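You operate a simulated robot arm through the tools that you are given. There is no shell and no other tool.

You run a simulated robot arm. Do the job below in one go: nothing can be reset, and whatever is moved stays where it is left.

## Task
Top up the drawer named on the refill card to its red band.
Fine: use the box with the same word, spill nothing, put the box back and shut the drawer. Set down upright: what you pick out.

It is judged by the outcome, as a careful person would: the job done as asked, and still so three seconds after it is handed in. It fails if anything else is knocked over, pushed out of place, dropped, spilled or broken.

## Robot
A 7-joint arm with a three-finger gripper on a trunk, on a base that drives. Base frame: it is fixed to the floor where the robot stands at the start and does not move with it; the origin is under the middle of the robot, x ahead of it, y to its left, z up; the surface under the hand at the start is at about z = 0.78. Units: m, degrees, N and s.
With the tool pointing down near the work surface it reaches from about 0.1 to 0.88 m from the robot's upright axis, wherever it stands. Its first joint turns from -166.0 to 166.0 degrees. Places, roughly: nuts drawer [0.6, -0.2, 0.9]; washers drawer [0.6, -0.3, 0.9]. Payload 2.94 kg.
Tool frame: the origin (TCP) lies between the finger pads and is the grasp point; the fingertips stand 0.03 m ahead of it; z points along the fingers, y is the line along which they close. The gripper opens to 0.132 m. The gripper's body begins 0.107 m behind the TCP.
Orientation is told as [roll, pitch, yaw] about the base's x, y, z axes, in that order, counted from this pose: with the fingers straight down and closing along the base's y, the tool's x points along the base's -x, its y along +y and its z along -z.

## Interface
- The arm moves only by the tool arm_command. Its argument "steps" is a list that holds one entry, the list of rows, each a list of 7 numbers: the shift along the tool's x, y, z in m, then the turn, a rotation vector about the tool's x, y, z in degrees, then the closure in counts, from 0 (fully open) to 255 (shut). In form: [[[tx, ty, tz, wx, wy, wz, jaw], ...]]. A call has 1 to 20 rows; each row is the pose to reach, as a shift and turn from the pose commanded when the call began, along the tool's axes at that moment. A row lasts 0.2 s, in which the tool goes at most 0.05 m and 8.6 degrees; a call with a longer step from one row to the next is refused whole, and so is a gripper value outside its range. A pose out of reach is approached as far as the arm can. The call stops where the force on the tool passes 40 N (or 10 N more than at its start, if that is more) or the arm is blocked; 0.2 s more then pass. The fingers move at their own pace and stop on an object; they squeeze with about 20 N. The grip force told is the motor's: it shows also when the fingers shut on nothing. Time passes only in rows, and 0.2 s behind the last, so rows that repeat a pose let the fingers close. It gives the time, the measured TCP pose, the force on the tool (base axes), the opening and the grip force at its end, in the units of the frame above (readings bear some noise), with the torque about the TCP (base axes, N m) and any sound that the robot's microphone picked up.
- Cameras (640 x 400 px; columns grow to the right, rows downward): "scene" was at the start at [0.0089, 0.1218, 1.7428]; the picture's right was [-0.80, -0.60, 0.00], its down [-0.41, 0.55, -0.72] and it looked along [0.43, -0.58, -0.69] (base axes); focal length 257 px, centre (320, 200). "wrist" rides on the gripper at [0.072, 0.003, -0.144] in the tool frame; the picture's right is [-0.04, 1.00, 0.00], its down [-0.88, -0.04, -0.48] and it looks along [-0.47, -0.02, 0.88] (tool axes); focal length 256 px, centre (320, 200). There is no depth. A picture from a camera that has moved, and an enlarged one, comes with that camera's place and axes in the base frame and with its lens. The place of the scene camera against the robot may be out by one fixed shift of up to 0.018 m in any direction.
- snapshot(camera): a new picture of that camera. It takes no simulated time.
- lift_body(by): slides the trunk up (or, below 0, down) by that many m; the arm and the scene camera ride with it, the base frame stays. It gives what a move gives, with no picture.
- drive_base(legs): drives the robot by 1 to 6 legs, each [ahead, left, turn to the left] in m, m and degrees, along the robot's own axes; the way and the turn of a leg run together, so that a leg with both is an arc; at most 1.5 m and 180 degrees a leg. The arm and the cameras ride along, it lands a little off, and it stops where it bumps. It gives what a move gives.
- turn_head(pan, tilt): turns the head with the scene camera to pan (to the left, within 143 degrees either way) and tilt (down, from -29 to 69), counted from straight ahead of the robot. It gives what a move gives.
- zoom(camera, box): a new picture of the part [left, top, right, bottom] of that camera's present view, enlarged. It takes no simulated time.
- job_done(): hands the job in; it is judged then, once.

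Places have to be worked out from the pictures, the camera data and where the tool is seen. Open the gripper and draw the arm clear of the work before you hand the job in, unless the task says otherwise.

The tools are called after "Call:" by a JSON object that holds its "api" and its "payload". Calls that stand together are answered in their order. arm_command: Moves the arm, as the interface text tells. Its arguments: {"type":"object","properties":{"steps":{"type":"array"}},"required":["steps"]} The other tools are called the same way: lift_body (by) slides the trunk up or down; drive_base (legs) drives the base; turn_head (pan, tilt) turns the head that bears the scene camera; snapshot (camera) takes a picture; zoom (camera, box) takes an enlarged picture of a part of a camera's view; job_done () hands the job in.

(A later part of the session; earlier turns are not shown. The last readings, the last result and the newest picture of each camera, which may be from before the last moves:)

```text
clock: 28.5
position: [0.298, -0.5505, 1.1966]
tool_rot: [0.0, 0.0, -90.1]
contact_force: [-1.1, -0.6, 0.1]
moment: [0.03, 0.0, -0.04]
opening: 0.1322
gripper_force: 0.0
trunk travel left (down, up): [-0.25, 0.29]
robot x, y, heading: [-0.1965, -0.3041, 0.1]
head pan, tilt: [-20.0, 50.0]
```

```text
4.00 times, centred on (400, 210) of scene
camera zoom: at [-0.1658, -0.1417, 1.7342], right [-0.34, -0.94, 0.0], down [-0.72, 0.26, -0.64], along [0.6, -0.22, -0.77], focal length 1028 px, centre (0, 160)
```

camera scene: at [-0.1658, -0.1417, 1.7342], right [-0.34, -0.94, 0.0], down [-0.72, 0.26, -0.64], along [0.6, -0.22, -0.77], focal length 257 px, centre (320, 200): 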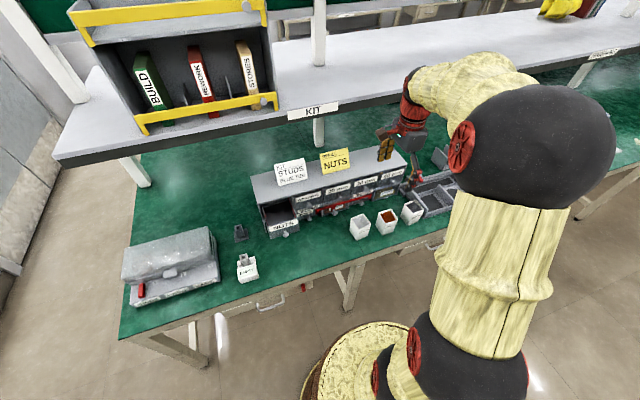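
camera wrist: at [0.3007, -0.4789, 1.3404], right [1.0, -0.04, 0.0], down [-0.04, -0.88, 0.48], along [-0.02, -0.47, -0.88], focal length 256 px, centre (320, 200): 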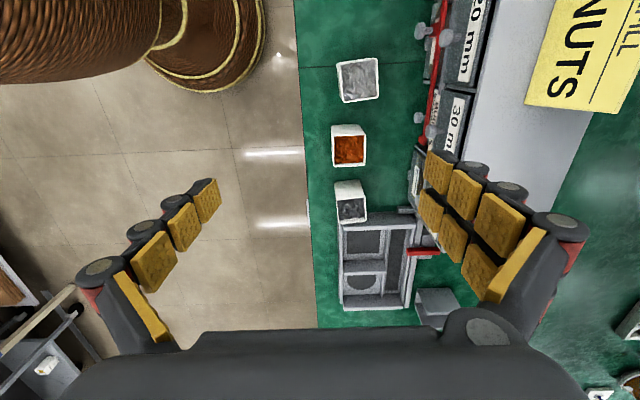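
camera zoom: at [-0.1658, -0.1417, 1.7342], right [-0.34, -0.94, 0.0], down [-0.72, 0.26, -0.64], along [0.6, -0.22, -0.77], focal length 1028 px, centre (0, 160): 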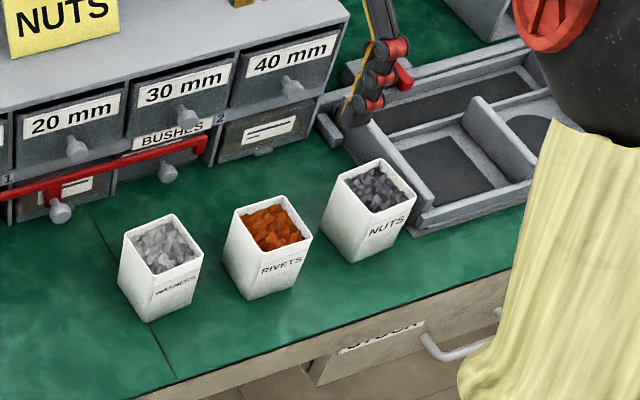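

The NUTS box measures about 6 cm square, mouth at z≈0.873, centred near (0.356, −0.757), turned about +4°. I move over it at z 1.0 with matching yaw and check from closer.

Call:
{"api": "arm_command", "payload": {"steps": [[[-0.0295, 0.0083, 0.028, 0, 0, -0.6, 0], [-0.059, 0.0166, 0.056, 0, 0, -1.2, 0], [-0.0885, 0.0249, 0.084, 0, 0, -1.8, 0], [-0.118, 0.0331, 0.112, 0, 0, -2.4, 0], [-0.1475, 0.0414, 0.14, 0, 0, -3, 0], [-0.177, 0.0497, 0.168, 0, 0, -3.5, 0], [-0.2065, 0.058, 0.1966, 0, 0, -4, 0], [-0.2065, 0.058, 0.1966, 0, 0, -4, 0]]]}}

Call:
{"api": "snapshot", "payload": {"camera": "wrist"}}

```text
clock: 30.3
position: [0.358, -0.7581, 1.0015]
tool_rot: [0.1, 0.0, -86.0]
contact_force: [0.4, -1.0, -0.3]
moment: [0.03, 0.0, 0.0]
opening: 0.1321
gripper_force: 0.0
trunk travel left (down, up): [-0.25, 0.29]
robot x, y, heading: [-0.1998, -0.3035, 0.2]
head pan, tilt: [-20.0, 50.0]
```

```text
taken
camera wrist: at [0.3547, -0.6859, 1.145], right [1.0, 0.03, 0.0], down [0.02, -0.88, 0.48], along [0.01, -0.48, -0.88], focal length 256 px, centre (320, 200)
```

wrist: 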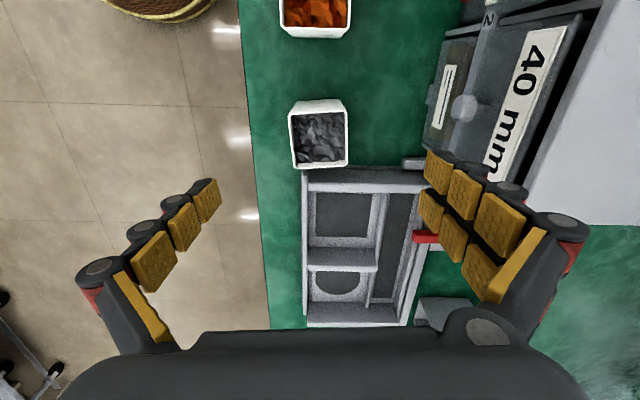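

The box is centred between the fingers. I descend to grip height (TCP z≈0.838) and close on it.

Call:
{"api": "arm_command", "payload": {"steps": [[[-0.001, -0.002, 0.035, 0, 0, 0, 0], [-0.001, -0.002, 0.07, 0, 0, 0, 0], [-0.001, -0.002, 0.105, 0, 0, 0, 0], [-0.001, -0.002, 0.14, 0, 0, 0, 0], [-0.001, -0.002, 0.1635, 0, 0, 0, 0], [-0.001, -0.002, 0.1635, 0, 0, 0, 0]]]}}

Call:
{"api": "snapshot", "payload": {"camera": "wrist"}}

```text
clock: 31.7
position: [0.3557, -0.7589, 0.835]
tool_rot: [0.0, 0.1, -86.0]
contact_force: [-0.5, -0.1, 1.0]
moment: [0.04, -0.03, 0.04]
opening: 0.1323
gripper_force: 0.0
trunk travel left (down, up): [-0.25, 0.29]
robot x, y, heading: [-0.1978, -0.303, -0.0]
head pan, tilt: [-20.0, 50.0]
```

```text
taken
camera wrist: at [0.3525, -0.6861, 0.9795], right [1.0, 0.03, 0.0], down [0.02, -0.88, 0.48], along [0.01, -0.48, -0.88], focal length 256 px, centre (320, 200)
```

wrist: 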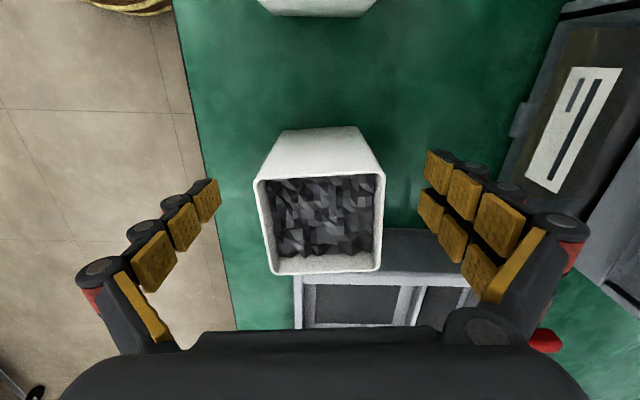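

Fingers straddle the box with even gaps. I close the gripper and hold.

Call:
{"api": "arm_command", "payload": {"steps": [[[0, 0, 0, 0, 0, 0, 255], [0, 0, 0, 0, 0, 0, 255], [0, 0, 0, 0, 0, 0, 255], [0, 0, 0, 0, 0, 0, 255], [0, 0, 0, 0, 0, 0, 255], [0, 0, 0, 0, 0, 0, 255]]]}}

Call:
{"api": "snapshot", "payload": {"camera": "wrist"}}

```text
clock: 33.1
position: [0.3563, -0.7575, 0.8375]
tool_rot: [-0.1, 0.0, -86.0]
contact_force: [0.6, -0.5, 1.0]
moment: [-0.03, -0.07, 0.07]
opening: 0.0618
gripper_force: 19.6
trunk travel left (down, up): [-0.25, 0.29]
robot x, y, heading: [-0.1948, -0.2983, -0.1]
head pan, tilt: [-20.0, 50.0]
```

```text
taken
camera wrist: at [0.3526, -0.6861, 0.98], right [1.0, 0.03, 0.0], down [0.02, -0.88, 0.48], along [0.01, -0.48, -0.88], focal length 256 px, centre (320, 200)
```

wrist: 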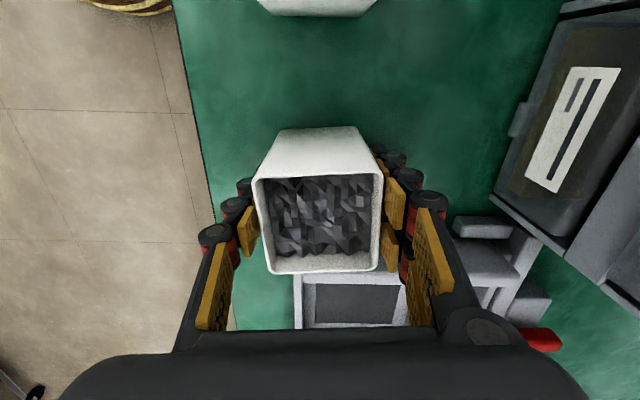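

Box gripped (opening 0.062, 20 N). I note the return pose (0.356, −0.758, 0.8365, yaw −86) and lift straight up gently.

Call:
{"api": "arm_command", "payload": {"steps": [[[0, 0, -0.01, 0, 0, 0, 255], [0, 0, -0.03, 0, 0, 0, 255], [0, 0, -0.06, 0, 0, 0, 255], [0, 0, -0.09, 0, 0, 0, 255], [0, 0, -0.13, 0, 0, 0, 255], [0, 0, -0.17, 0, 0, 0, 255], [0, 0, -0.21, 0, 0, 0, 255], [0, 0, -0.25, 0, 0, 0, 255], [0, 0, -0.28, 0, 0, 0, 255], [0, 0, -0.3, 0, 0, 0, 255], [0, 0, -0.3, 0, 0, 0, 255]]]}}

Call:
{"api": "snapshot", "payload": {"camera": "wrist"}}

Call:
{"api": "snapshot", "payload": {"camera": "scene"}}

```text
clock: 35.5
position: [0.3557, -0.7571, 1.1381]
tool_rot: [0.0, 0.1, -86.0]
contact_force: [-0.9, 0.2, -3.0]
moment: [0.01, 0.0, 0.02]
opening: 0.0616
gripper_force: 20.5
trunk travel left (down, up): [-0.25, 0.29]
robot x, y, heading: [-0.1952, -0.2999, 0.2]
head pan, tilt: [-20.0, 50.0]
```

```text
taken
camera wrist: at [0.3526, -0.6861, 1.2808], right [1.0, 0.03, 0.0], down [0.02, -0.88, 0.47], along [0.01, -0.47, -0.88], focal length 256 px, centre (320, 200)
```

wrist: 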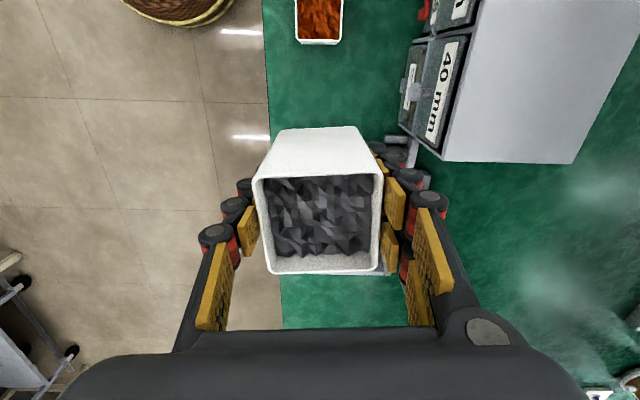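

```text
taken
camera scene: at [-0.1654, -0.1419, 1.7342], right [-0.34, -0.94, 0.0], down [-0.72, 0.26, -0.64], along [0.6, -0.22, -0.77], focal length 257 px, centre (320, 200)
```

scene: 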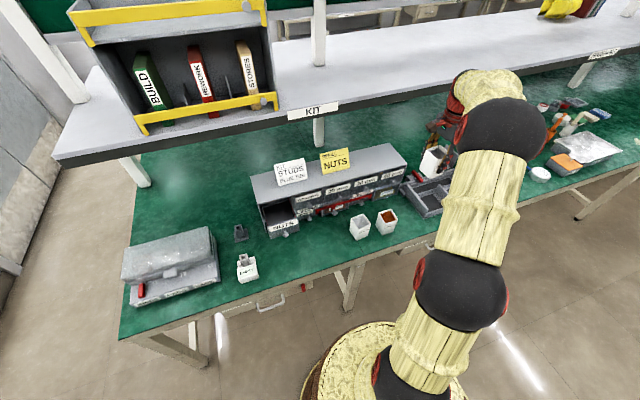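

The box is held level (about 3 N, 0.3 kg). I carry it upright at z≈1.12 to beside the open NUTS drawer, whose opening spans about x 0.405–0.50, y −0.24…−0.155, rim z≈0.977.

Call:
{"api": "arm_command", "payload": {"steps": [[[0.015, 0.003, 0.0, 0, 0, 0, 255], [0.045, 0.009, 0.001, 0, 0, 0.3, 255], [0.08, 0.018, 0.002, 0, 0, 0.5, 255], [0.117, 0.026, 0.003, 0, 0, 0.8, 255], [0.154, 0.034, 0.004, 0, 0, 1, 255], [0.191, 0.042, 0.005, 0, 0, 1.2, 255], [0.228, 0.05, 0.006, 0, 0, 1.5, 255], [0.265, 0.058, 0.007, 0, 0, 1.8, 255], [0.302, 0.067, 0.008, 0, 0, 2, 255], [0.339, 0.076, 0.01, 0, 0, 2.2, 255], [0.376, 0.085, 0.012, 0, 0, 2.5, 255], [0.413, 0.094, 0.013, 0, 0, 2.8, 255], [0.45, 0.102, 0.014, 0, 0, 3, 255], [0.487, 0.11, 0.015, 0, 0, 3.3, 255], [0.522, 0.118, 0.016, 0, 0, 3.6, 255], [0.552, 0.125, 0.017, 0, 0, 3.8, 255], [0.576, 0.13, 0.018, 0, 0, 4, 255], [0.589, 0.133, 0.018, 0, 0, 4, 255], [0.594, 0.1338, 0.018, 0, 0, 4, 255]]]}}

Call:
{"api": "snapshot", "payload": {"camera": "wrist"}}

Call:
{"api": "snapshot", "payload": {"camera": "scene"}}

```text
clock: 39.5
position: [0.4474, -0.1549, 1.1193]
tool_rot: [-0.1, 0.1, -90.0]
contact_force: [0.4, -0.7, -3.0]
moment: [0.03, -0.01, -0.03]
opening: 0.0614
gripper_force: 20.2
trunk travel left (down, up): [-0.25, 0.29]
robot x, y, heading: [-0.1988, -0.3033, -0.1]
head pan, tilt: [-20.0, 50.0]
```

```text
taken
camera wrist: at [0.4496, -0.0841, 1.2628], right [1.0, -0.04, 0.0], down [-0.04, -0.88, 0.48], along [-0.02, -0.47, -0.88], focal length 256 px, centre (320, 200)
```

wrist: 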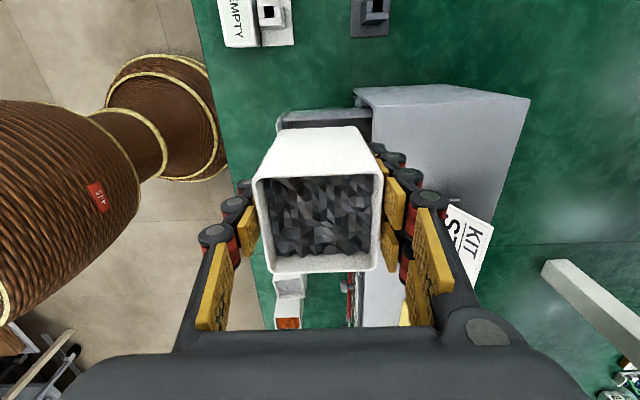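

```text
taken
camera scene: at [-0.1654, -0.1413, 1.7342], right [-0.34, -0.94, 0.0], down [-0.72, 0.26, -0.64], along [0.6, -0.22, -0.77], focal length 257 px, centre (320, 200)
```

scene: 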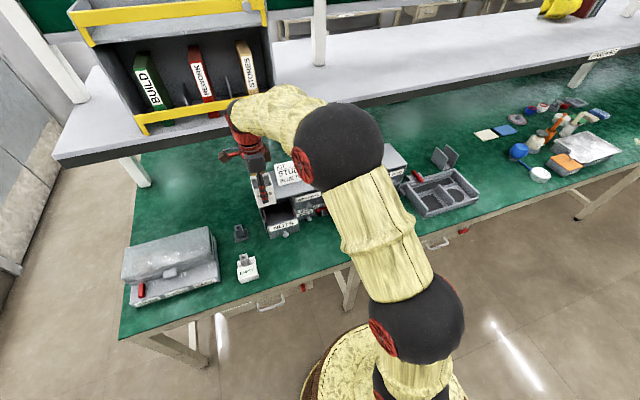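

Everything is clear: drawer directly below, STUDS card beyond the right finger by several cm. I start tilting (mouth towards −y) to 30°, keeping the lip over the drawer.

Call:
{"api": "arm_command", "payload": {"steps": [[[0.003, -0.002, 0.01, 0, 5, 0, 255], [0.005, -0.003, 0.018, 0, 10, 0, 255], [0.008, -0.003, 0.026, 0, 15, 0, 255], [0.0107, -0.003, 0.034, 0, 20, 0, 255], [0.0125, -0.003, 0.042, 0, 25, 0, 255], [0.014, -0.003, 0.049, 0, 30, 0, 255], [0.014, -0.003, 0.049, 0, 30, 0, 255]]]}}

Call:
{"api": "snapshot", "payload": {"camera": "wrist"}}

Call:
{"api": "zoom", "payload": {"camera": "scene", "box": [200, 80, 340, 250]}}

```text
clock: 41.1
position: [0.4447, -0.143, 1.0693]
tool_rot: [0.1, 30.1, -90.0]
contact_force: [0.3, 0.1, -3.1]
moment: [-0.02, 0.02, -0.03]
opening: 0.0615
gripper_force: 19.7
trunk travel left (down, up): [-0.25, 0.29]
robot x, y, heading: [-0.1996, -0.3019, 0.1]
head pan, tilt: [-20.0, 50.0]
```

```text
taken
camera wrist: at [0.4471, -0.1519, 1.2305], right [1.0, -0.04, -0.02], down [-0.04, -1.0, -0.03], along [-0.02, 0.03, -1.0], focal length 256 px, centre (320, 200)
```

wrist: 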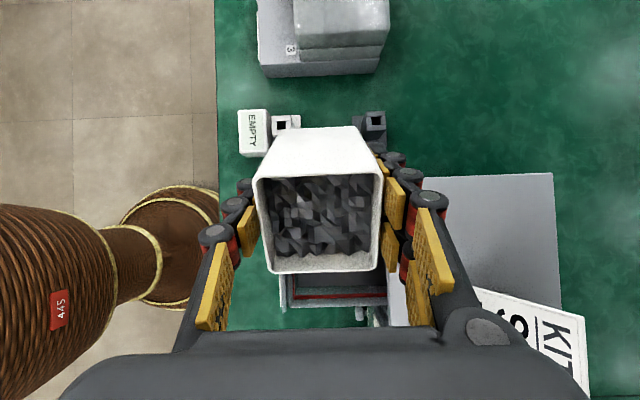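

```text
2.35 times, centred on (270, 165) of scene
camera zoom: at [-0.1653, -0.1415, 1.7342], right [-0.34, -0.94, 0.0], down [-0.72, 0.26, -0.64], along [0.6, -0.22, -0.77], focal length 605 px, centre (438, 282)
```

zoom: 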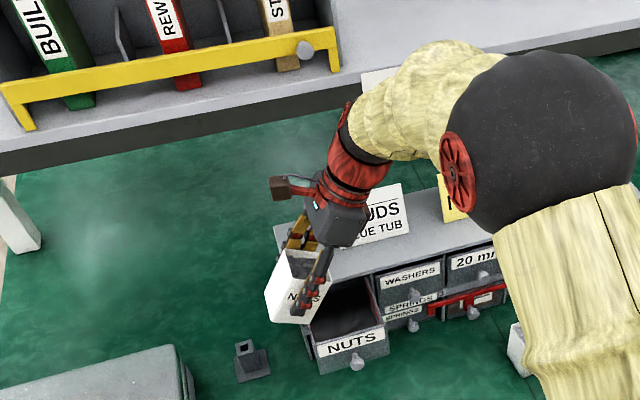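

At 30° nothing has moved yet; the lip is over the drawer (y≈−0.19). I tilt on slowly to 45° and listen for sound.

Call:
{"api": "arm_command", "payload": {"steps": [[[0.001, 0, 0.002, 0, 4, 0, 255], [0.0015, 0, 0.0055, 0, 8, 0, 255], [0.001, 0, 0.008, 0, 12, 0, 255], [0.0, 0, 0.0103, 0, 15, 0, 255], [0.0, 0, 0.0103, 0, 15, 0, 255], [0.0, 0, 0.0103, 0, 15, 0, 255]]]}}

Call:
{"api": "snapshot", "payload": {"camera": "wrist"}}

```text
clock: 42.5
position: [0.445, -0.1373, 1.062]
tool_rot: [0.0, 45.1, -90.1]
contact_force: [0.1, -0.5, -2.4]
moment: [-0.02, -0.01, 0.03]
opening: 0.0614
gripper_force: 20.1
trunk travel left (down, up): [-0.25, 0.29]
robot x, y, heading: [-0.1962, -0.3009, -0.1]
head pan, tilt: [-20.0, 50.0]
```

```text
taken
camera wrist: at [0.447, -0.1878, 1.2133], right [1.0, -0.03, -0.03], down [-0.04, -0.96, -0.29], along [-0.02, 0.29, -0.96], focal length 256 px, centre (320, 200)
```

wrist: 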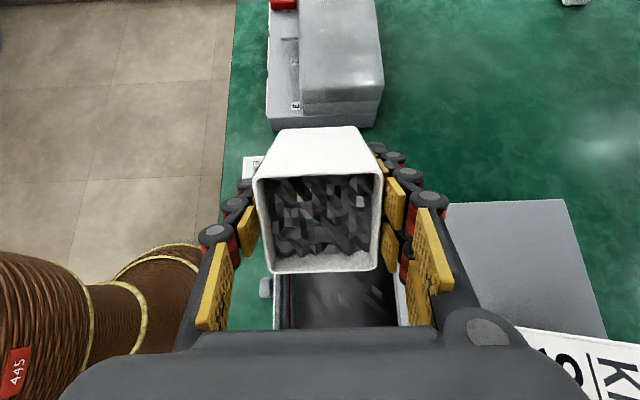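

Still no flow at 45°; the stream would fall inside the drawer. I tilt on to 58° slowly.

Call:
{"api": "arm_command", "payload": {"steps": [[[-0.0005, 0, 0.0005, 0, 3, 0, 255], [-0.001, 0, 0.001, 0, 6, 0, 255], [-0.0018, 0, 0.0018, 0, 9, 0, 255], [-0.0028, 0, 0.0028, 0, 13, 0, 255], [-0.0028, 0, 0.0028, 0, 13, 0, 255]]]}}

Call:
{"api": "snapshot", "payload": {"camera": "wrist"}}

Call:
{"api": "zoom", "payload": {"camera": "scene", "box": [200, 100, 340, 250]}}

```text
clock: 43.7
position: [0.4447, -0.1376, 1.0571]
tool_rot: [-0.2, 58.1, -90.1]
contact_force: [-0.3, -0.4, -2.7]
moment: [-0.02, 0.0, 0.05]
opening: 0.0616
gripper_force: 20.0
trunk travel left (down, up): [-0.25, 0.29]
robot x, y, heading: [-0.1958, -0.3059, -0.1]
head pan, tilt: [-20.0, 50.0]
```

```text
taken
camera wrist: at [0.447, -0.2209, 1.194], right [1.0, -0.02, -0.04], down [-0.04, -0.87, -0.49], along [-0.02, 0.5, -0.87], focal length 256 px, centre (320, 200)
```

wrist: 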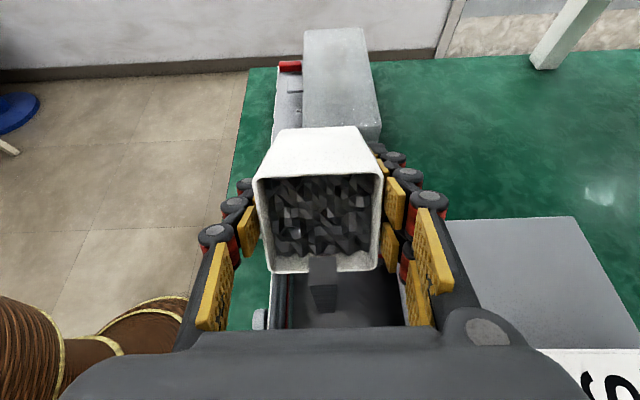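

```text
2.67 times, centred on (270, 175) of scene
camera zoom: at [-0.1652, -0.1415, 1.7342], right [-0.34, -0.94, 0.0], down [-0.72, 0.26, -0.64], along [0.6, -0.22, -0.77], focal length 686 px, centre (453, 267)
```

zoom: 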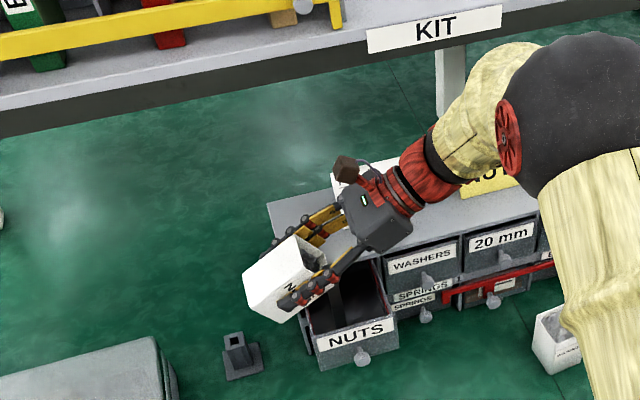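

A dark stream now runs from the lip into the drawer, so flow starts below 58°. I hold here briefly and check the drawer level.

Call:
{"api": "arm_command", "payload": {"steps": [[[0, 0, 0, 0, 0, 0, 255], [0, 0, 0, 0, 0, 0, 255], [0, 0, 0, 0, 0, 0, 255]]]}}

Call:
{"api": "zoom", "payload": {"camera": "wrist", "box": [220, 160, 440, 350]}}

Call:
{"api": "zoom", "payload": {"camera": "scene", "box": [230, 170, 320, 240]}}

```text
clock: 44.5
position: [0.4456, -0.1364, 1.0579]
tool_rot: [-0.1, 57.9, -90.0]
contact_force: [-0.7, -0.4, -2.1]
moment: [-0.04, -0.05, -0.01]
opening: 0.0616
gripper_force: 20.5
trunk travel left (down, up): [-0.25, 0.29]
robot x, y, heading: [-0.1975, -0.3017, 0.2]
head pan, tilt: [-20.0, 50.0]
```

```text
2.11 times, centred on (330, 255) of wrist
camera zoom: at [0.4469, -0.2207, 1.1939], right [1.0, -0.02, -0.04], down [-0.04, -0.87, -0.49], along [-0.02, 0.49, -0.87], focal length 539 px, centre (299, 84)
```

zoom: 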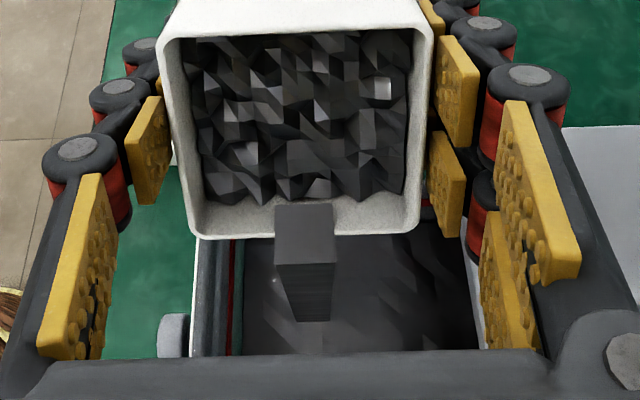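

```text
5.71 times, centred on (275, 205) of scene
camera zoom: at [-0.1653, -0.1414, 1.7342], right [-0.34, -0.94, 0.0], down [-0.72, 0.26, -0.64], along [0.6, -0.22, -0.77], focal length 1469 px, centre (577, 171)
```

zoom: 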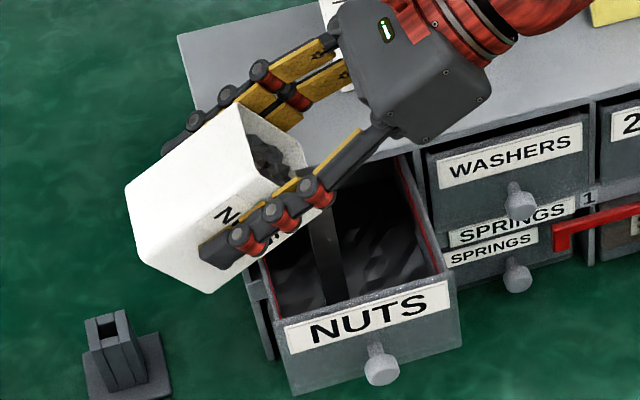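

Call:
{"api": "zoom", "payload": {"camera": "scene", "box": [262, 190, 312, 228]}}

Call:
{"api": "arm_command", "payload": {"steps": [[[0, 0, 0, 0, 0, 0, 255], [0, 0, 0, 0, 0, 0, 255], [0, 0, 0, 0, 0, 0, 255], [0, 0, 0, 0, 0, 0, 255]]]}}

Call:
{"api": "zoom", "payload": {"camera": "scene", "box": [262, 190, 312, 228]}}

Call:
{"api": "zoom", "payload": {"camera": "wrist", "box": [220, 160, 440, 350]}}

```text
10.53 times, centred on (287, 209) of scene
camera zoom: at [-0.1653, -0.1414, 1.7342], right [-0.34, -0.94, 0.0], down [-0.72, 0.26, -0.64], along [0.6, -0.22, -0.77], focal length 2707 px, centre (667, 105)
```

zoom: 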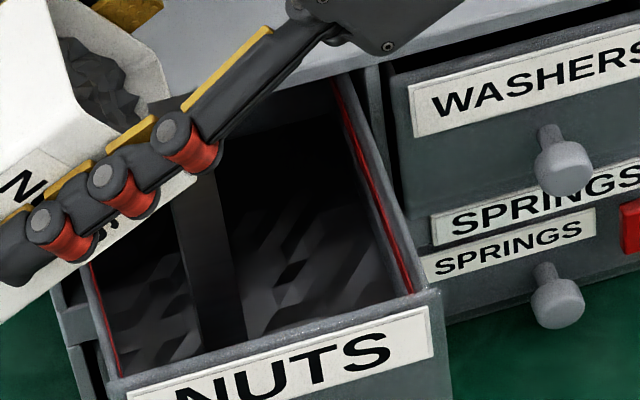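

```text
clock: 45.5
position: [0.4438, -0.1367, 1.0562]
tool_rot: [-0.1, 57.9, -90.1]
contact_force: [0.0, -0.7, -2.3]
moment: [-0.02, -0.02, -0.02]
opening: 0.0616
gripper_force: 20.1
trunk travel left (down, up): [-0.25, 0.29]
robot x, y, heading: [-0.198, -0.3038, 0.1]
head pan, tilt: [-20.0, 50.0]
```

```text
10.53 times, centred on (287, 209) of scene
camera zoom: at [-0.1653, -0.1414, 1.7342], right [-0.34, -0.94, 0.0], down [-0.72, 0.26, -0.64], along [0.6, -0.22, -0.77], focal length 2707 px, centre (667, 105)
```

zoom: 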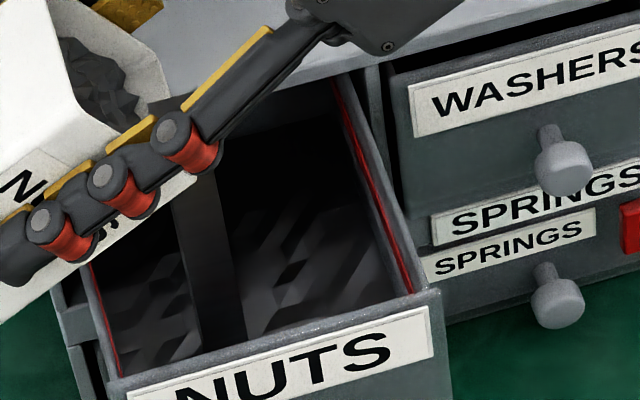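

```text
2.11 times, centred on (330, 255) of wrist
camera zoom: at [0.4469, -0.2206, 1.1939], right [1.0, -0.02, -0.04], down [-0.04, -0.87, -0.49], along [-0.02, 0.49, -0.87], focal length 539 px, centre (299, 84)
```

zoom: 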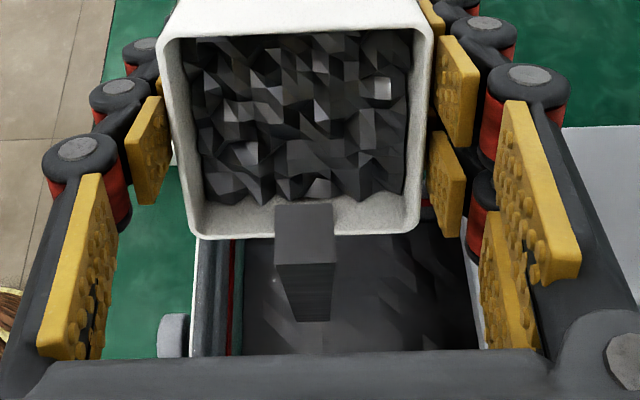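

No visible level change over 1 s, so the flow is slow or has settled. I hold 2 s more and compare again.

Call:
{"api": "arm_command", "payload": {"steps": [[[0, 0, 0, 0, 0, 0, 255], [0, 0, 0, 0, 0, 0, 255], [0, 0, 0, 0, 0, 0, 255], [0, 0, 0, 0, 0, 0, 255], [0, 0, 0, 0, 0, 0, 255], [0, 0, 0, 0, 0, 0, 255], [0, 0, 0, 0, 0, 0, 255], [0, 0, 0, 0, 0, 0, 255], [0, 0, 0, 0, 0, 0, 255], [0, 0, 0, 0, 0, 0, 255]]]}}

Call:
{"api": "zoom", "payload": {"camera": "scene", "box": [262, 190, 312, 228]}}

Call:
{"api": "zoom", "payload": {"camera": "wrist", "box": [220, 160, 440, 350]}}

```text
clock: 47.7
position: [0.4443, -0.1368, 1.0573]
tool_rot: [-0.1, 58.0, -90.1]
contact_force: [0.0, 0.4, -2.5]
moment: [-0.03, -0.01, 0.01]
opening: 0.0614
gripper_force: 20.1
trunk travel left (down, up): [-0.25, 0.29]
robot x, y, heading: [-0.1934, -0.3003, -0.1]
head pan, tilt: [-20.0, 50.0]
```

```text
10.53 times, centred on (287, 209) of scene
camera zoom: at [-0.1653, -0.1414, 1.7342], right [-0.34, -0.94, 0.0], down [-0.72, 0.26, -0.64], along [0.6, -0.22, -0.77], focal length 2707 px, centre (667, 105)
```

zoom: 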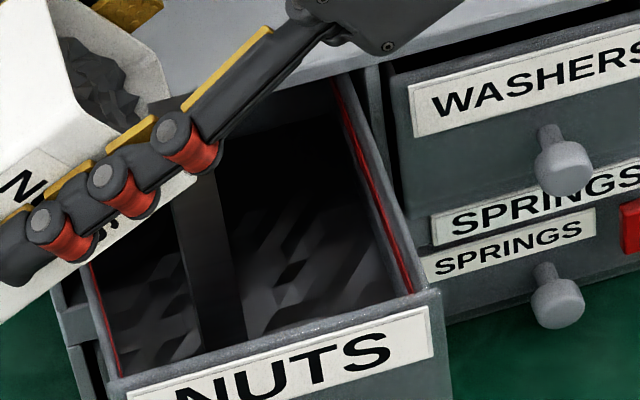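

```text
2.11 times, centred on (330, 255) of wrist
camera zoom: at [0.4469, -0.2206, 1.1939], right [1.0, -0.02, -0.04], down [-0.04, -0.87, -0.49], along [-0.02, 0.49, -0.87], focal length 539 px, centre (299, 84)
```

zoom: 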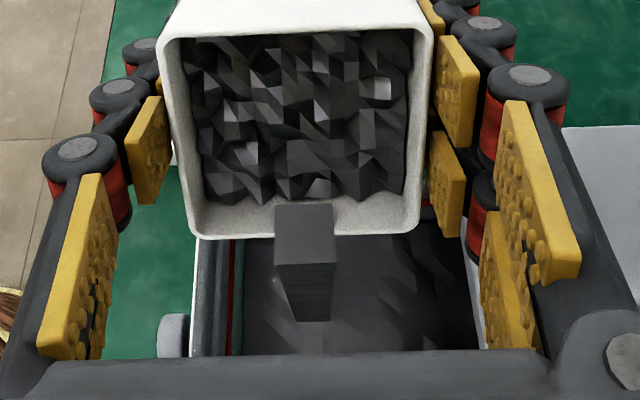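

Only tiny changes: the flow is slow at 58°. I tilt to 65° for a faster flow and hold briefly.

Call:
{"api": "arm_command", "payload": {"steps": [[[0, 0, -0.001, 0, 2.5, 0, 255], [0, 0, -0.0015, 0, 5, 0, 255], [0, 0, -0.002, 0, 7, 0, 255], [0, 0, -0.002, 0, 7, 0, 255], [0, 0, -0.002, 0, 7, 0, 255], [0, 0, -0.002, 0, 7, 0, 255], [0, 0, -0.002, 0, 7, 0, 255]]]}}

Call:
{"api": "zoom", "payload": {"camera": "scene", "box": [262, 190, 312, 228]}}

Call:
{"api": "zoom", "payload": {"camera": "wrist", "box": [220, 160, 440, 350]}}

```text
clock: 49.3
position: [0.4443, -0.1385, 1.0594]
tool_rot: [-0.1, 65.0, -90.1]
contact_force: [0.4, 0.3, -3.1]
moment: [-0.01, -0.02, 0.0]
opening: 0.0615
gripper_force: 19.9
trunk travel left (down, up): [-0.25, 0.29]
robot x, y, heading: [-0.1994, -0.304, -0.1]
head pan, tilt: [-20.0, 50.0]
```

```text
10.53 times, centred on (287, 209) of scene
camera zoom: at [-0.1653, -0.1414, 1.7342], right [-0.34, -0.94, 0.0], down [-0.72, 0.26, -0.64], along [0.6, -0.22, -0.77], focal length 2707 px, centre (667, 105)
```

zoom: 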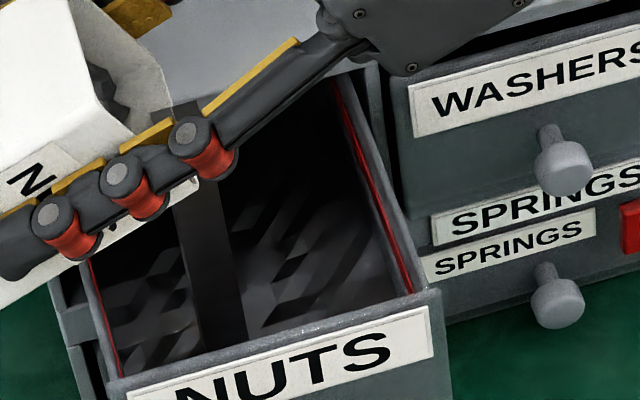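

```text
2.11 times, centred on (330, 255) of wrist
camera zoom: at [0.4468, -0.2384, 1.1841], right [1.0, -0.02, -0.04], down [-0.04, -0.8, -0.6], along [-0.02, 0.6, -0.8], focal length 539 px, centre (299, 84)
```

zoom: 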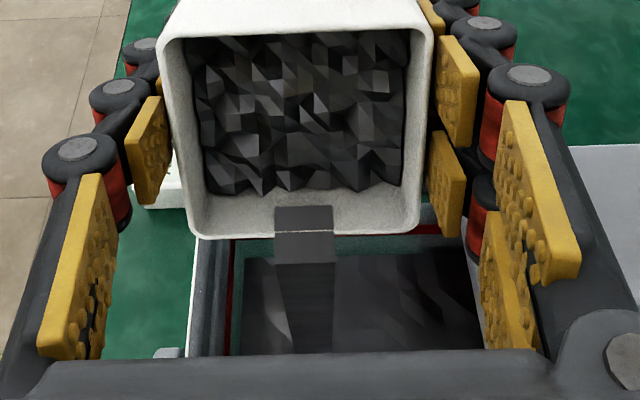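

Flow is faster now, and the far (+y) wall shows the red band with the nuts' edge below it – a good gauge (about 3 cm still to go). I hold 2 s and re-measure.

Call:
{"api": "arm_command", "payload": {"steps": [[[0, 0, 0, 0, 0, 0, 255], [0, 0, 0, 0, 0, 0, 255], [0, 0, 0, 0, 0, 0, 255], [0, 0, 0, 0, 0, 0, 255], [0, 0, 0, 0, 0, 0, 255], [0, 0, 0, 0, 0, 0, 255], [0, 0, 0, 0, 0, 0, 255], [0, 0, 0, 0, 0, 0, 255], [0, 0, 0, 0, 0, 0, 255], [0, 0, 0, 0, 0, 0, 255]]]}}

Call:
{"api": "zoom", "payload": {"camera": "wrist", "box": [220, 160, 440, 350]}}

Call:
{"api": "zoom", "payload": {"camera": "scene", "box": [262, 190, 312, 228]}}

```text
clock: 51.5
position: [0.4451, -0.1379, 1.0587]
tool_rot: [-0.1, 65.0, -90.1]
contact_force: [0.7, 0.3, -1.8]
moment: [-0.03, 0.0, -0.02]
opening: 0.0617
gripper_force: 19.9
trunk travel left (down, up): [-0.25, 0.29]
robot x, y, heading: [-0.1957, -0.3013, 0.0]
head pan, tilt: [-20.0, 50.0]
```

```text
2.11 times, centred on (330, 255) of wrist
camera zoom: at [0.4468, -0.2384, 1.1841], right [1.0, -0.02, -0.04], down [-0.04, -0.8, -0.6], along [-0.02, 0.6, -0.8], focal length 539 px, centre (299, 84)
```

zoom: 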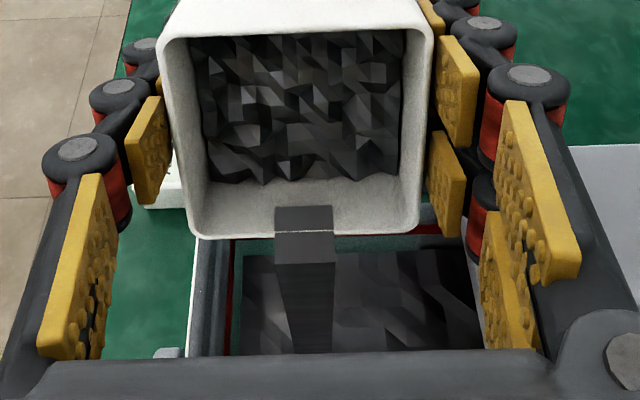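

```text
10.53 times, centred on (287, 209) of scene
camera zoom: at [-0.1653, -0.1414, 1.7342], right [-0.34, -0.94, 0.0], down [-0.72, 0.26, -0.64], along [0.6, -0.22, -0.77], focal length 2707 px, centre (667, 105)
```

zoom: 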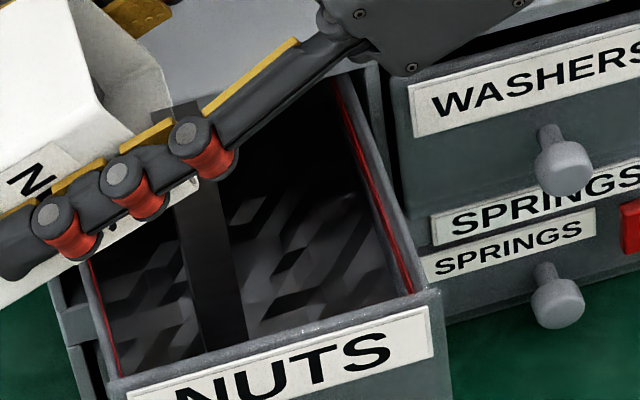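

The level rises steadily (gap on the wall shrinking) while the box is emptying faster. I tilt to 75° and hold to continue.

Call:
{"api": "arm_command", "payload": {"steps": [[[0.001, 0, -0.0018, 0, 3, 0, 255], [0.0022, 0, -0.0036, 0, 6, 0, 255], [0.0037, 0, -0.0061, 0, 10, 0, 255], [0.0037, 0, -0.0061, 0, 10, 0, 255], [0.0037, 0, -0.0061, 0, 10, 0, 255], [0.0037, 0, -0.0061, 0, 10, 0, 255], [0.0037, 0, -0.0061, 0, 10, 0, 255], [0.0037, 0, -0.0061, 0, 10, 0, 255]]]}}

Call:
{"api": "zoom", "payload": {"camera": "wrist", "box": [220, 160, 440, 350]}}

Call:
{"api": "zoom", "payload": {"camera": "scene", "box": [262, 190, 312, 228]}}

```text
clock: 53.3
position: [0.4439, -0.1412, 1.0652]
tool_rot: [-0.1, 75.0, -90.2]
contact_force: [-0.1, -0.4, -2.8]
moment: [-0.05, 0.01, 0.01]
opening: 0.0617
gripper_force: 19.5
trunk travel left (down, up): [-0.25, 0.29]
robot x, y, heading: [-0.1983, -0.3016, -0.0]
head pan, tilt: [-20.0, 50.0]
```

```text
2.11 times, centred on (330, 255) of wrist
camera zoom: at [0.4466, -0.2631, 1.1704], right [1.0, -0.01, -0.04], down [-0.04, -0.69, -0.73], along [-0.02, 0.73, -0.69], focal length 539 px, centre (299, 84)
```

zoom: 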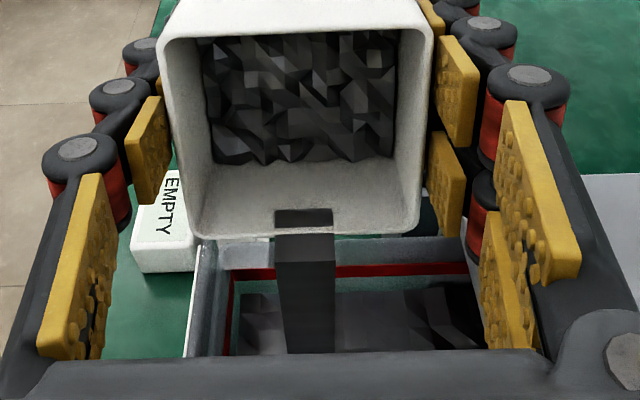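

```text
10.53 times, centred on (287, 209) of scene
camera zoom: at [-0.1653, -0.1414, 1.7342], right [-0.34, -0.94, 0.0], down [-0.72, 0.26, -0.64], along [0.6, -0.22, -0.77], focal length 2707 px, centre (667, 105)
```

zoom: 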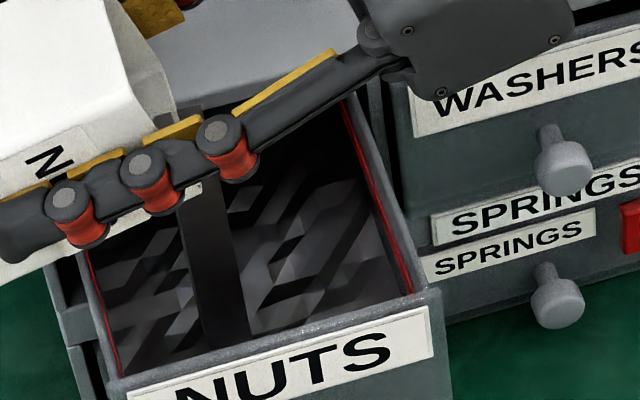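

Now I clearly see rim, red band (z≈0.955–0.964) and nuts on the far wall (≈0.944), so about 1–1.5 cm remains. I hold another 1 s and look again.

Call:
{"api": "arm_command", "payload": {"steps": [[[0, 0, 0, 0, 0, 0, 255], [0, 0, 0, 0, 0, 0, 255], [0, 0, 0, 0, 0, 0, 255], [0, 0, 0, 0, 0, 0, 255], [0, 0, 0, 0, 0, 0, 255]]]}}

Call:
{"api": "zoom", "payload": {"camera": "wrist", "box": [220, 160, 440, 350]}}

Call:
{"api": "zoom", "payload": {"camera": "scene", "box": [262, 190, 312, 228]}}

```text
clock: 54.5
position: [0.445, -0.1421, 1.0637]
tool_rot: [-0.2, 75.0, -90.3]
contact_force: [0.3, -0.3, -2.4]
moment: [-0.04, -0.04, 0.0]
opening: 0.0616
gripper_force: 20.2
trunk travel left (down, up): [-0.25, 0.29]
robot x, y, heading: [-0.2, -0.2998, -0.1]
head pan, tilt: [-20.0, 50.0]
```

```text
2.11 times, centred on (330, 255) of wrist
camera zoom: at [0.4466, -0.2631, 1.1704], right [1.0, -0.01, -0.04], down [-0.04, -0.69, -0.73], along [-0.02, 0.73, -0.69], focal length 539 px, centre (299, 84)
```

zoom: 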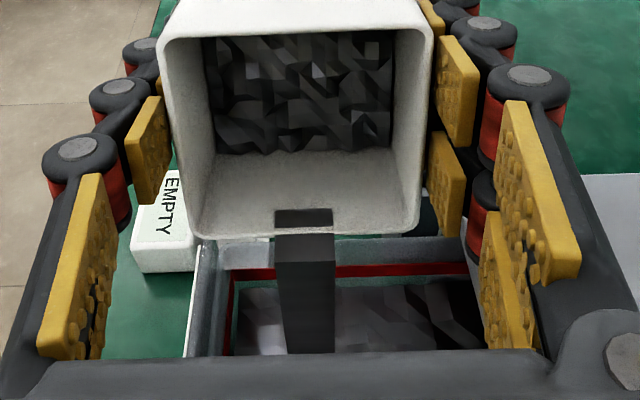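

```text
10.53 times, centred on (287, 209) of scene
camera zoom: at [-0.1653, -0.1414, 1.7342], right [-0.34, -0.94, 0.0], down [-0.72, 0.26, -0.64], along [0.6, -0.22, -0.77], focal length 2707 px, centre (667, 105)
```

zoom: 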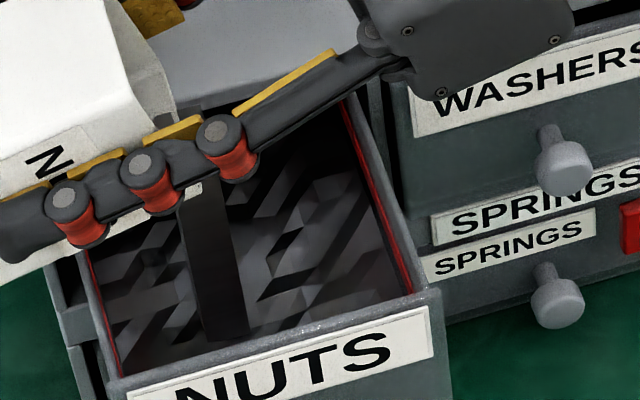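

The nuts rose a few mm (≈0.948 now). I hold about 1.2 s more.

Call:
{"api": "arm_command", "payload": {"steps": [[[0, 0, 0, 0, 0, 0, 255], [0, 0, 0, 0, 0, 0, 255], [0, 0, 0, 0, 0, 0, 255], [0, 0, 0, 0, 0, 0, 255], [0, 0, 0, 0, 0, 0, 255]]]}}

Call:
{"api": "zoom", "payload": {"camera": "wrist", "box": [280, 250, 400, 345]}}

Call:
{"api": "zoom", "payload": {"camera": "wrist", "box": [220, 160, 440, 350]}}

```text
clock: 55.7
position: [0.4449, -0.1419, 1.0634]
tool_rot: [-0.1, 75.0, -90.1]
contact_force: [-0.5, -0.3, -3.4]
moment: [-0.06, 0.0, 0.03]
opening: 0.0616
gripper_force: 19.8
trunk travel left (down, up): [-0.25, 0.29]
robot x, y, heading: [-0.1974, -0.3015, 0.2]
head pan, tilt: [-20.0, 50.0]
```

```text
4.21 times, centred on (340, 298) of wrist
camera zoom: at [0.4466, -0.2631, 1.1704], right [1.0, -0.01, -0.04], down [-0.04, -0.69, -0.73], along [-0.02, 0.73, -0.69], focal length 1078 px, centre (236, -210)
```

zoom: 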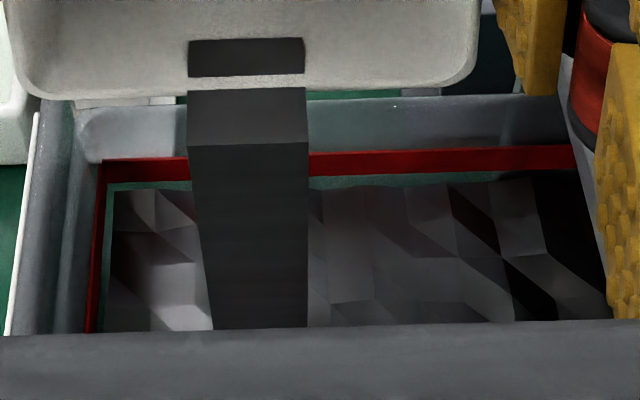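

```text
2.11 times, centred on (330, 255) of wrist
camera zoom: at [0.4466, -0.2631, 1.1704], right [1.0, -0.01, -0.04], down [-0.04, -0.69, -0.73], along [-0.02, 0.73, -0.69], focal length 539 px, centre (299, 84)
```

zoom: 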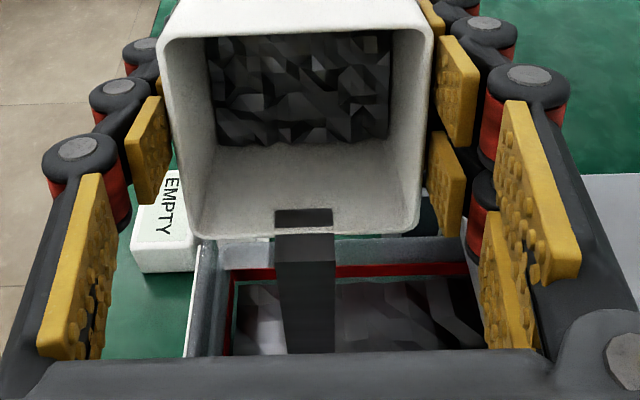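

The gap from nuts to the band's lower edge is about 6 mm and flow is slowing. I tilt to 80° and hold about a second.

Call:
{"api": "arm_command", "payload": {"steps": [[[0.0017, 0, -0.0015, 0, 2.5, 0, 255], [0.0034, 0, -0.003, 0, 5, 0, 255], [0.0034, 0, -0.003, 0, 5, 0, 255], [0.0034, 0, -0.003, 0, 5, 0, 255], [0.0034, 0, -0.003, 0, 5, 0, 255]]]}}

Call:
{"api": "zoom", "payload": {"camera": "wrist", "box": [280, 250, 400, 345]}}

Call:
{"api": "zoom", "payload": {"camera": "wrist", "box": [220, 160, 440, 350]}}

```text
clock: 56.9
position: [0.4448, -0.1454, 1.0685]
tool_rot: [-0.3, 79.9, -90.3]
contact_force: [-0.1, -0.6, -1.9]
moment: [-0.04, 0.01, -0.03]
opening: 0.0618
gripper_force: 20.1
trunk travel left (down, up): [-0.25, 0.29]
robot x, y, heading: [-0.2002, -0.3026, -0.1]
head pan, tilt: [-20.0, 50.0]
```

```text
4.21 times, centred on (340, 298) of wrist
camera zoom: at [0.4467, -0.2743, 1.1639], right [1.0, -0.01, -0.04], down [-0.04, -0.62, -0.78], along [-0.02, 0.78, -0.62], focal length 1078 px, centre (236, -210)
```

zoom: 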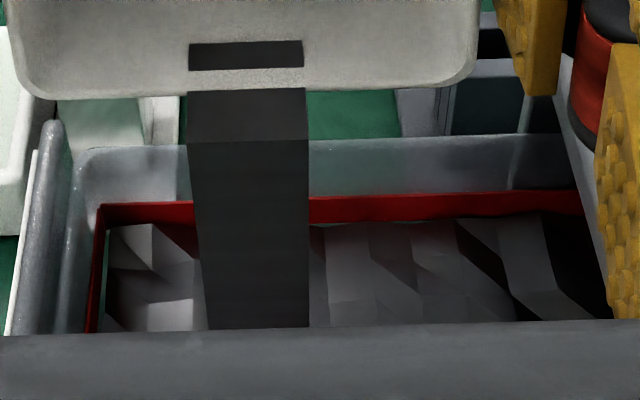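

```text
2.11 times, centred on (330, 255) of wrist
camera zoom: at [0.4467, -0.2743, 1.1639], right [1.0, -0.01, -0.04], down [-0.04, -0.62, -0.78], along [-0.02, 0.78, -0.62], focal length 539 px, centre (299, 84)
```

zoom: 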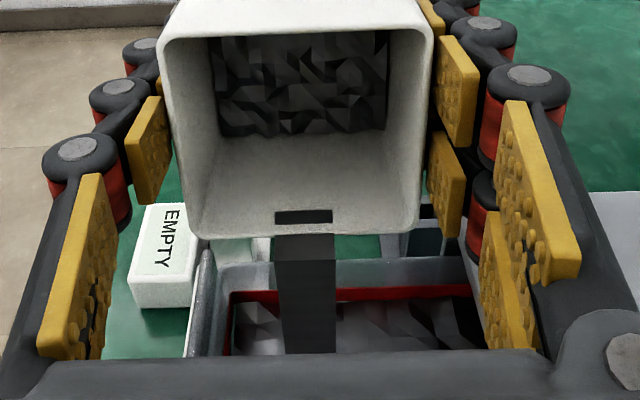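

The nuts now sit about 2 mm below the band's lower edge. I hold about 1 s more and check.

Call:
{"api": "arm_command", "payload": {"steps": [[[0, 0, 0, 0, 0, 0, 255], [0, 0, 0, 0, 0, 0, 255], [0, 0, 0, 0, 0, 0, 255], [0, 0, 0, 0, 0, 0, 255]]]}}

Call:
{"api": "zoom", "payload": {"camera": "wrist", "box": [280, 250, 400, 345]}}

Call:
{"api": "zoom", "payload": {"camera": "scene", "box": [262, 190, 312, 228]}}

```text
clock: 57.9
position: [0.4444, -0.1448, 1.0685]
tool_rot: [-0.3, 80.1, -90.2]
contact_force: [0.4, -0.5, -3.3]
moment: [-0.02, -0.01, -0.03]
opening: 0.0616
gripper_force: 20.1
trunk travel left (down, up): [-0.25, 0.29]
robot x, y, heading: [-0.1974, -0.3053, 0.1]
head pan, tilt: [-20.0, 50.0]
```

```text
4.21 times, centred on (340, 298) of wrist
camera zoom: at [0.4467, -0.2742, 1.164], right [1.0, -0.01, -0.04], down [-0.04, -0.62, -0.78], along [-0.02, 0.78, -0.62], focal length 1078 px, centre (236, -210)
```

zoom: 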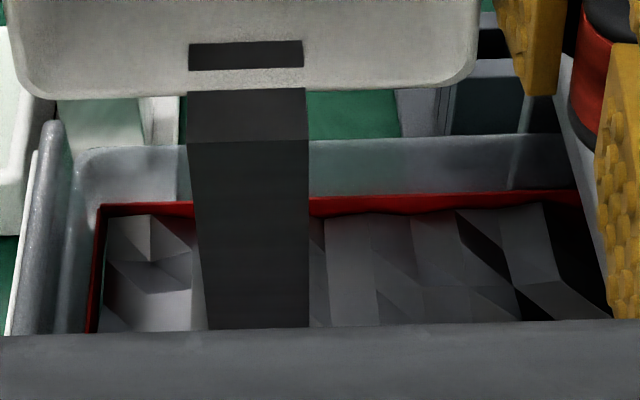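

```text
10.53 times, centred on (287, 209) of scene
camera zoom: at [-0.1652, -0.1414, 1.7342], right [-0.34, -0.94, 0.0], down [-0.72, 0.26, -0.64], along [0.6, -0.22, -0.77], focal length 2707 px, centre (667, 105)
```

zoom: 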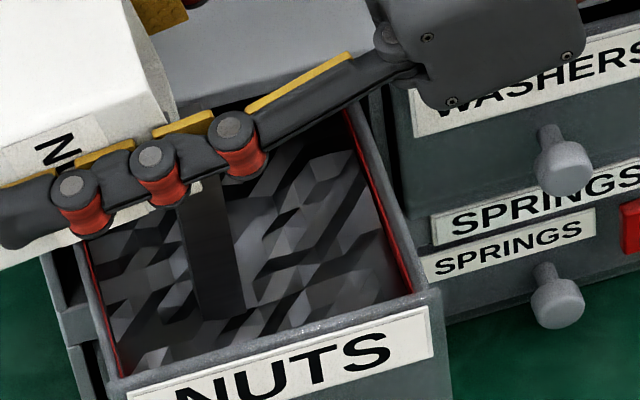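

The nuts have now risen into the lower third of the band. I tip the box back upright towards 40°, stopping the flow with the lip still over the drawer; the last of the stream should bring it to about mid-band.

Call:
{"api": "arm_command", "payload": {"steps": [[[0, 0, 0, 0, 0, 0, 255], [-0.0018, 0, 0.0043, 0, -8, 0, 255], [-0.0054, 0, 0.007, 0, -16, 0, 255], [-0.0052, 0, 0.008, 0, -24, 0, 255], [-0.0022, 0, 0.0075, 0, -32, 0, 255], [0.0025, 0, 0.0056, 0, -40, 0, 255], [0.0025, 0, 0.0056, 0, -40, 0, 255]]]}}

Call:
{"api": "snapshot", "payload": {"camera": "wrist"}}

Call:
{"api": "zoom", "payload": {"camera": "scene", "box": [252, 185, 312, 230]}}

```text
clock: 59.5
position: [0.4436, -0.1374, 1.0691]
tool_rot: [-0.1, 40.0, -90.1]
contact_force: [-1.0, 0.8, -3.9]
moment: [-0.01, -0.01, -0.02]
opening: 0.0616
gripper_force: 20.1
trunk travel left (down, up): [-0.25, 0.29]
robot x, y, heading: [-0.1988, -0.3031, 0.1]
head pan, tilt: [-20.0, 50.0]
```

```text
taken
camera wrist: at [0.4465, -0.1754, 1.2255], right [1.0, -0.03, -0.03], down [-0.04, -0.98, -0.2], along [-0.02, 0.2, -0.98], focal length 256 px, centre (320, 200)
```

wrist: 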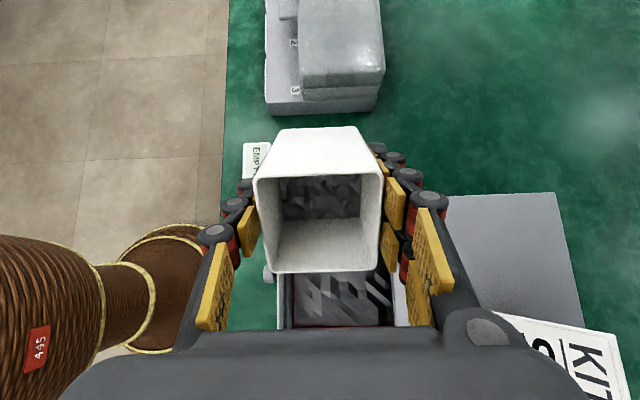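

```text
8.89 times, centred on (282, 208) of scene
camera zoom: at [-0.1654, -0.1412, 1.7341], right [-0.34, -0.94, 0.0], down [-0.72, 0.26, -0.64], along [0.6, -0.22, -0.77], focal length 2286 px, centre (658, 133)
```

zoom: 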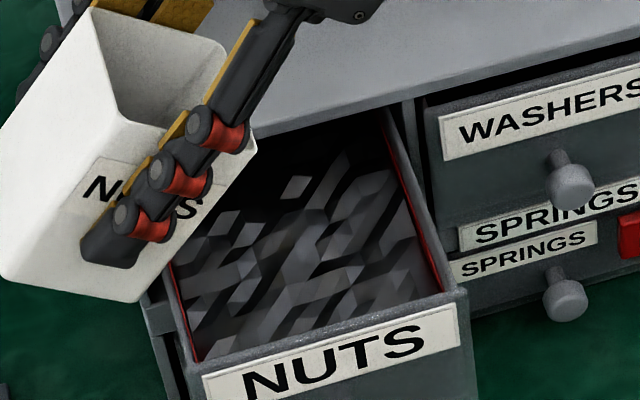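

The stream has stopped and the level looks to be in the band. I bring the box fully upright and up, so I can check the drawer properly.

Call:
{"api": "arm_command", "payload": {"steps": [[[0.004, 0, -0.0095, 0, -6.5, 0, 255], [0.0085, 0, -0.0195, 0, -13, 0, 255], [0.0127, 0, -0.029, 0, -20, 0, 255], [0.017, 0, -0.039, 0, -27, 0, 255], [0.0212, 0, -0.0486, 0, -34, 0, 255], [0.0254, 0, -0.0583, 0, -40, 0, 255], [0.0254, 0, -0.0583, 0, -40, 0, 255]]]}}

Call:
{"api": "snapshot", "payload": {"camera": "wrist"}}

Call:
{"api": "zoom", "payload": {"camera": "scene", "box": [252, 185, 312, 230]}}

```text
clock: 61.1
position: [0.4452, -0.1576, 1.1307]
tool_rot: [0.0, -0.1, -89.9]
contact_force: [-0.4, -0.4, -3.2]
moment: [-0.04, 0.02, 0.0]
opening: 0.0613
gripper_force: 19.8
trunk travel left (down, up): [-0.25, 0.29]
robot x, y, heading: [-0.1964, -0.3037, -0.2]
head pan, tilt: [-20.0, 50.0]
```

```text
taken
camera wrist: at [0.4471, -0.0848, 1.274], right [1.0, -0.04, 0.0], down [-0.04, -0.88, 0.48], along [-0.02, -0.48, -0.88], focal length 256 px, centre (320, 200)
```

wrist: 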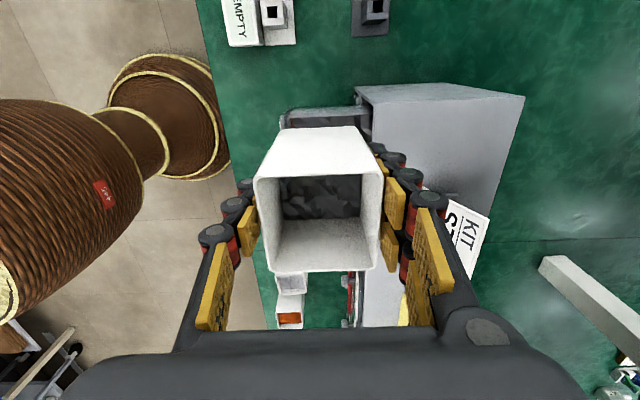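

```text
8.89 times, centred on (282, 208) of scene
camera zoom: at [-0.1654, -0.1412, 1.7341], right [-0.34, -0.94, 0.0], down [-0.72, 0.26, -0.64], along [0.6, -0.22, -0.77], focal length 2286 px, centre (658, 133)
```

zoom: 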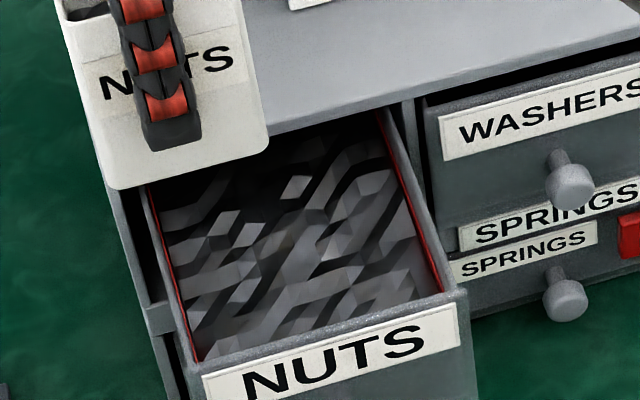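

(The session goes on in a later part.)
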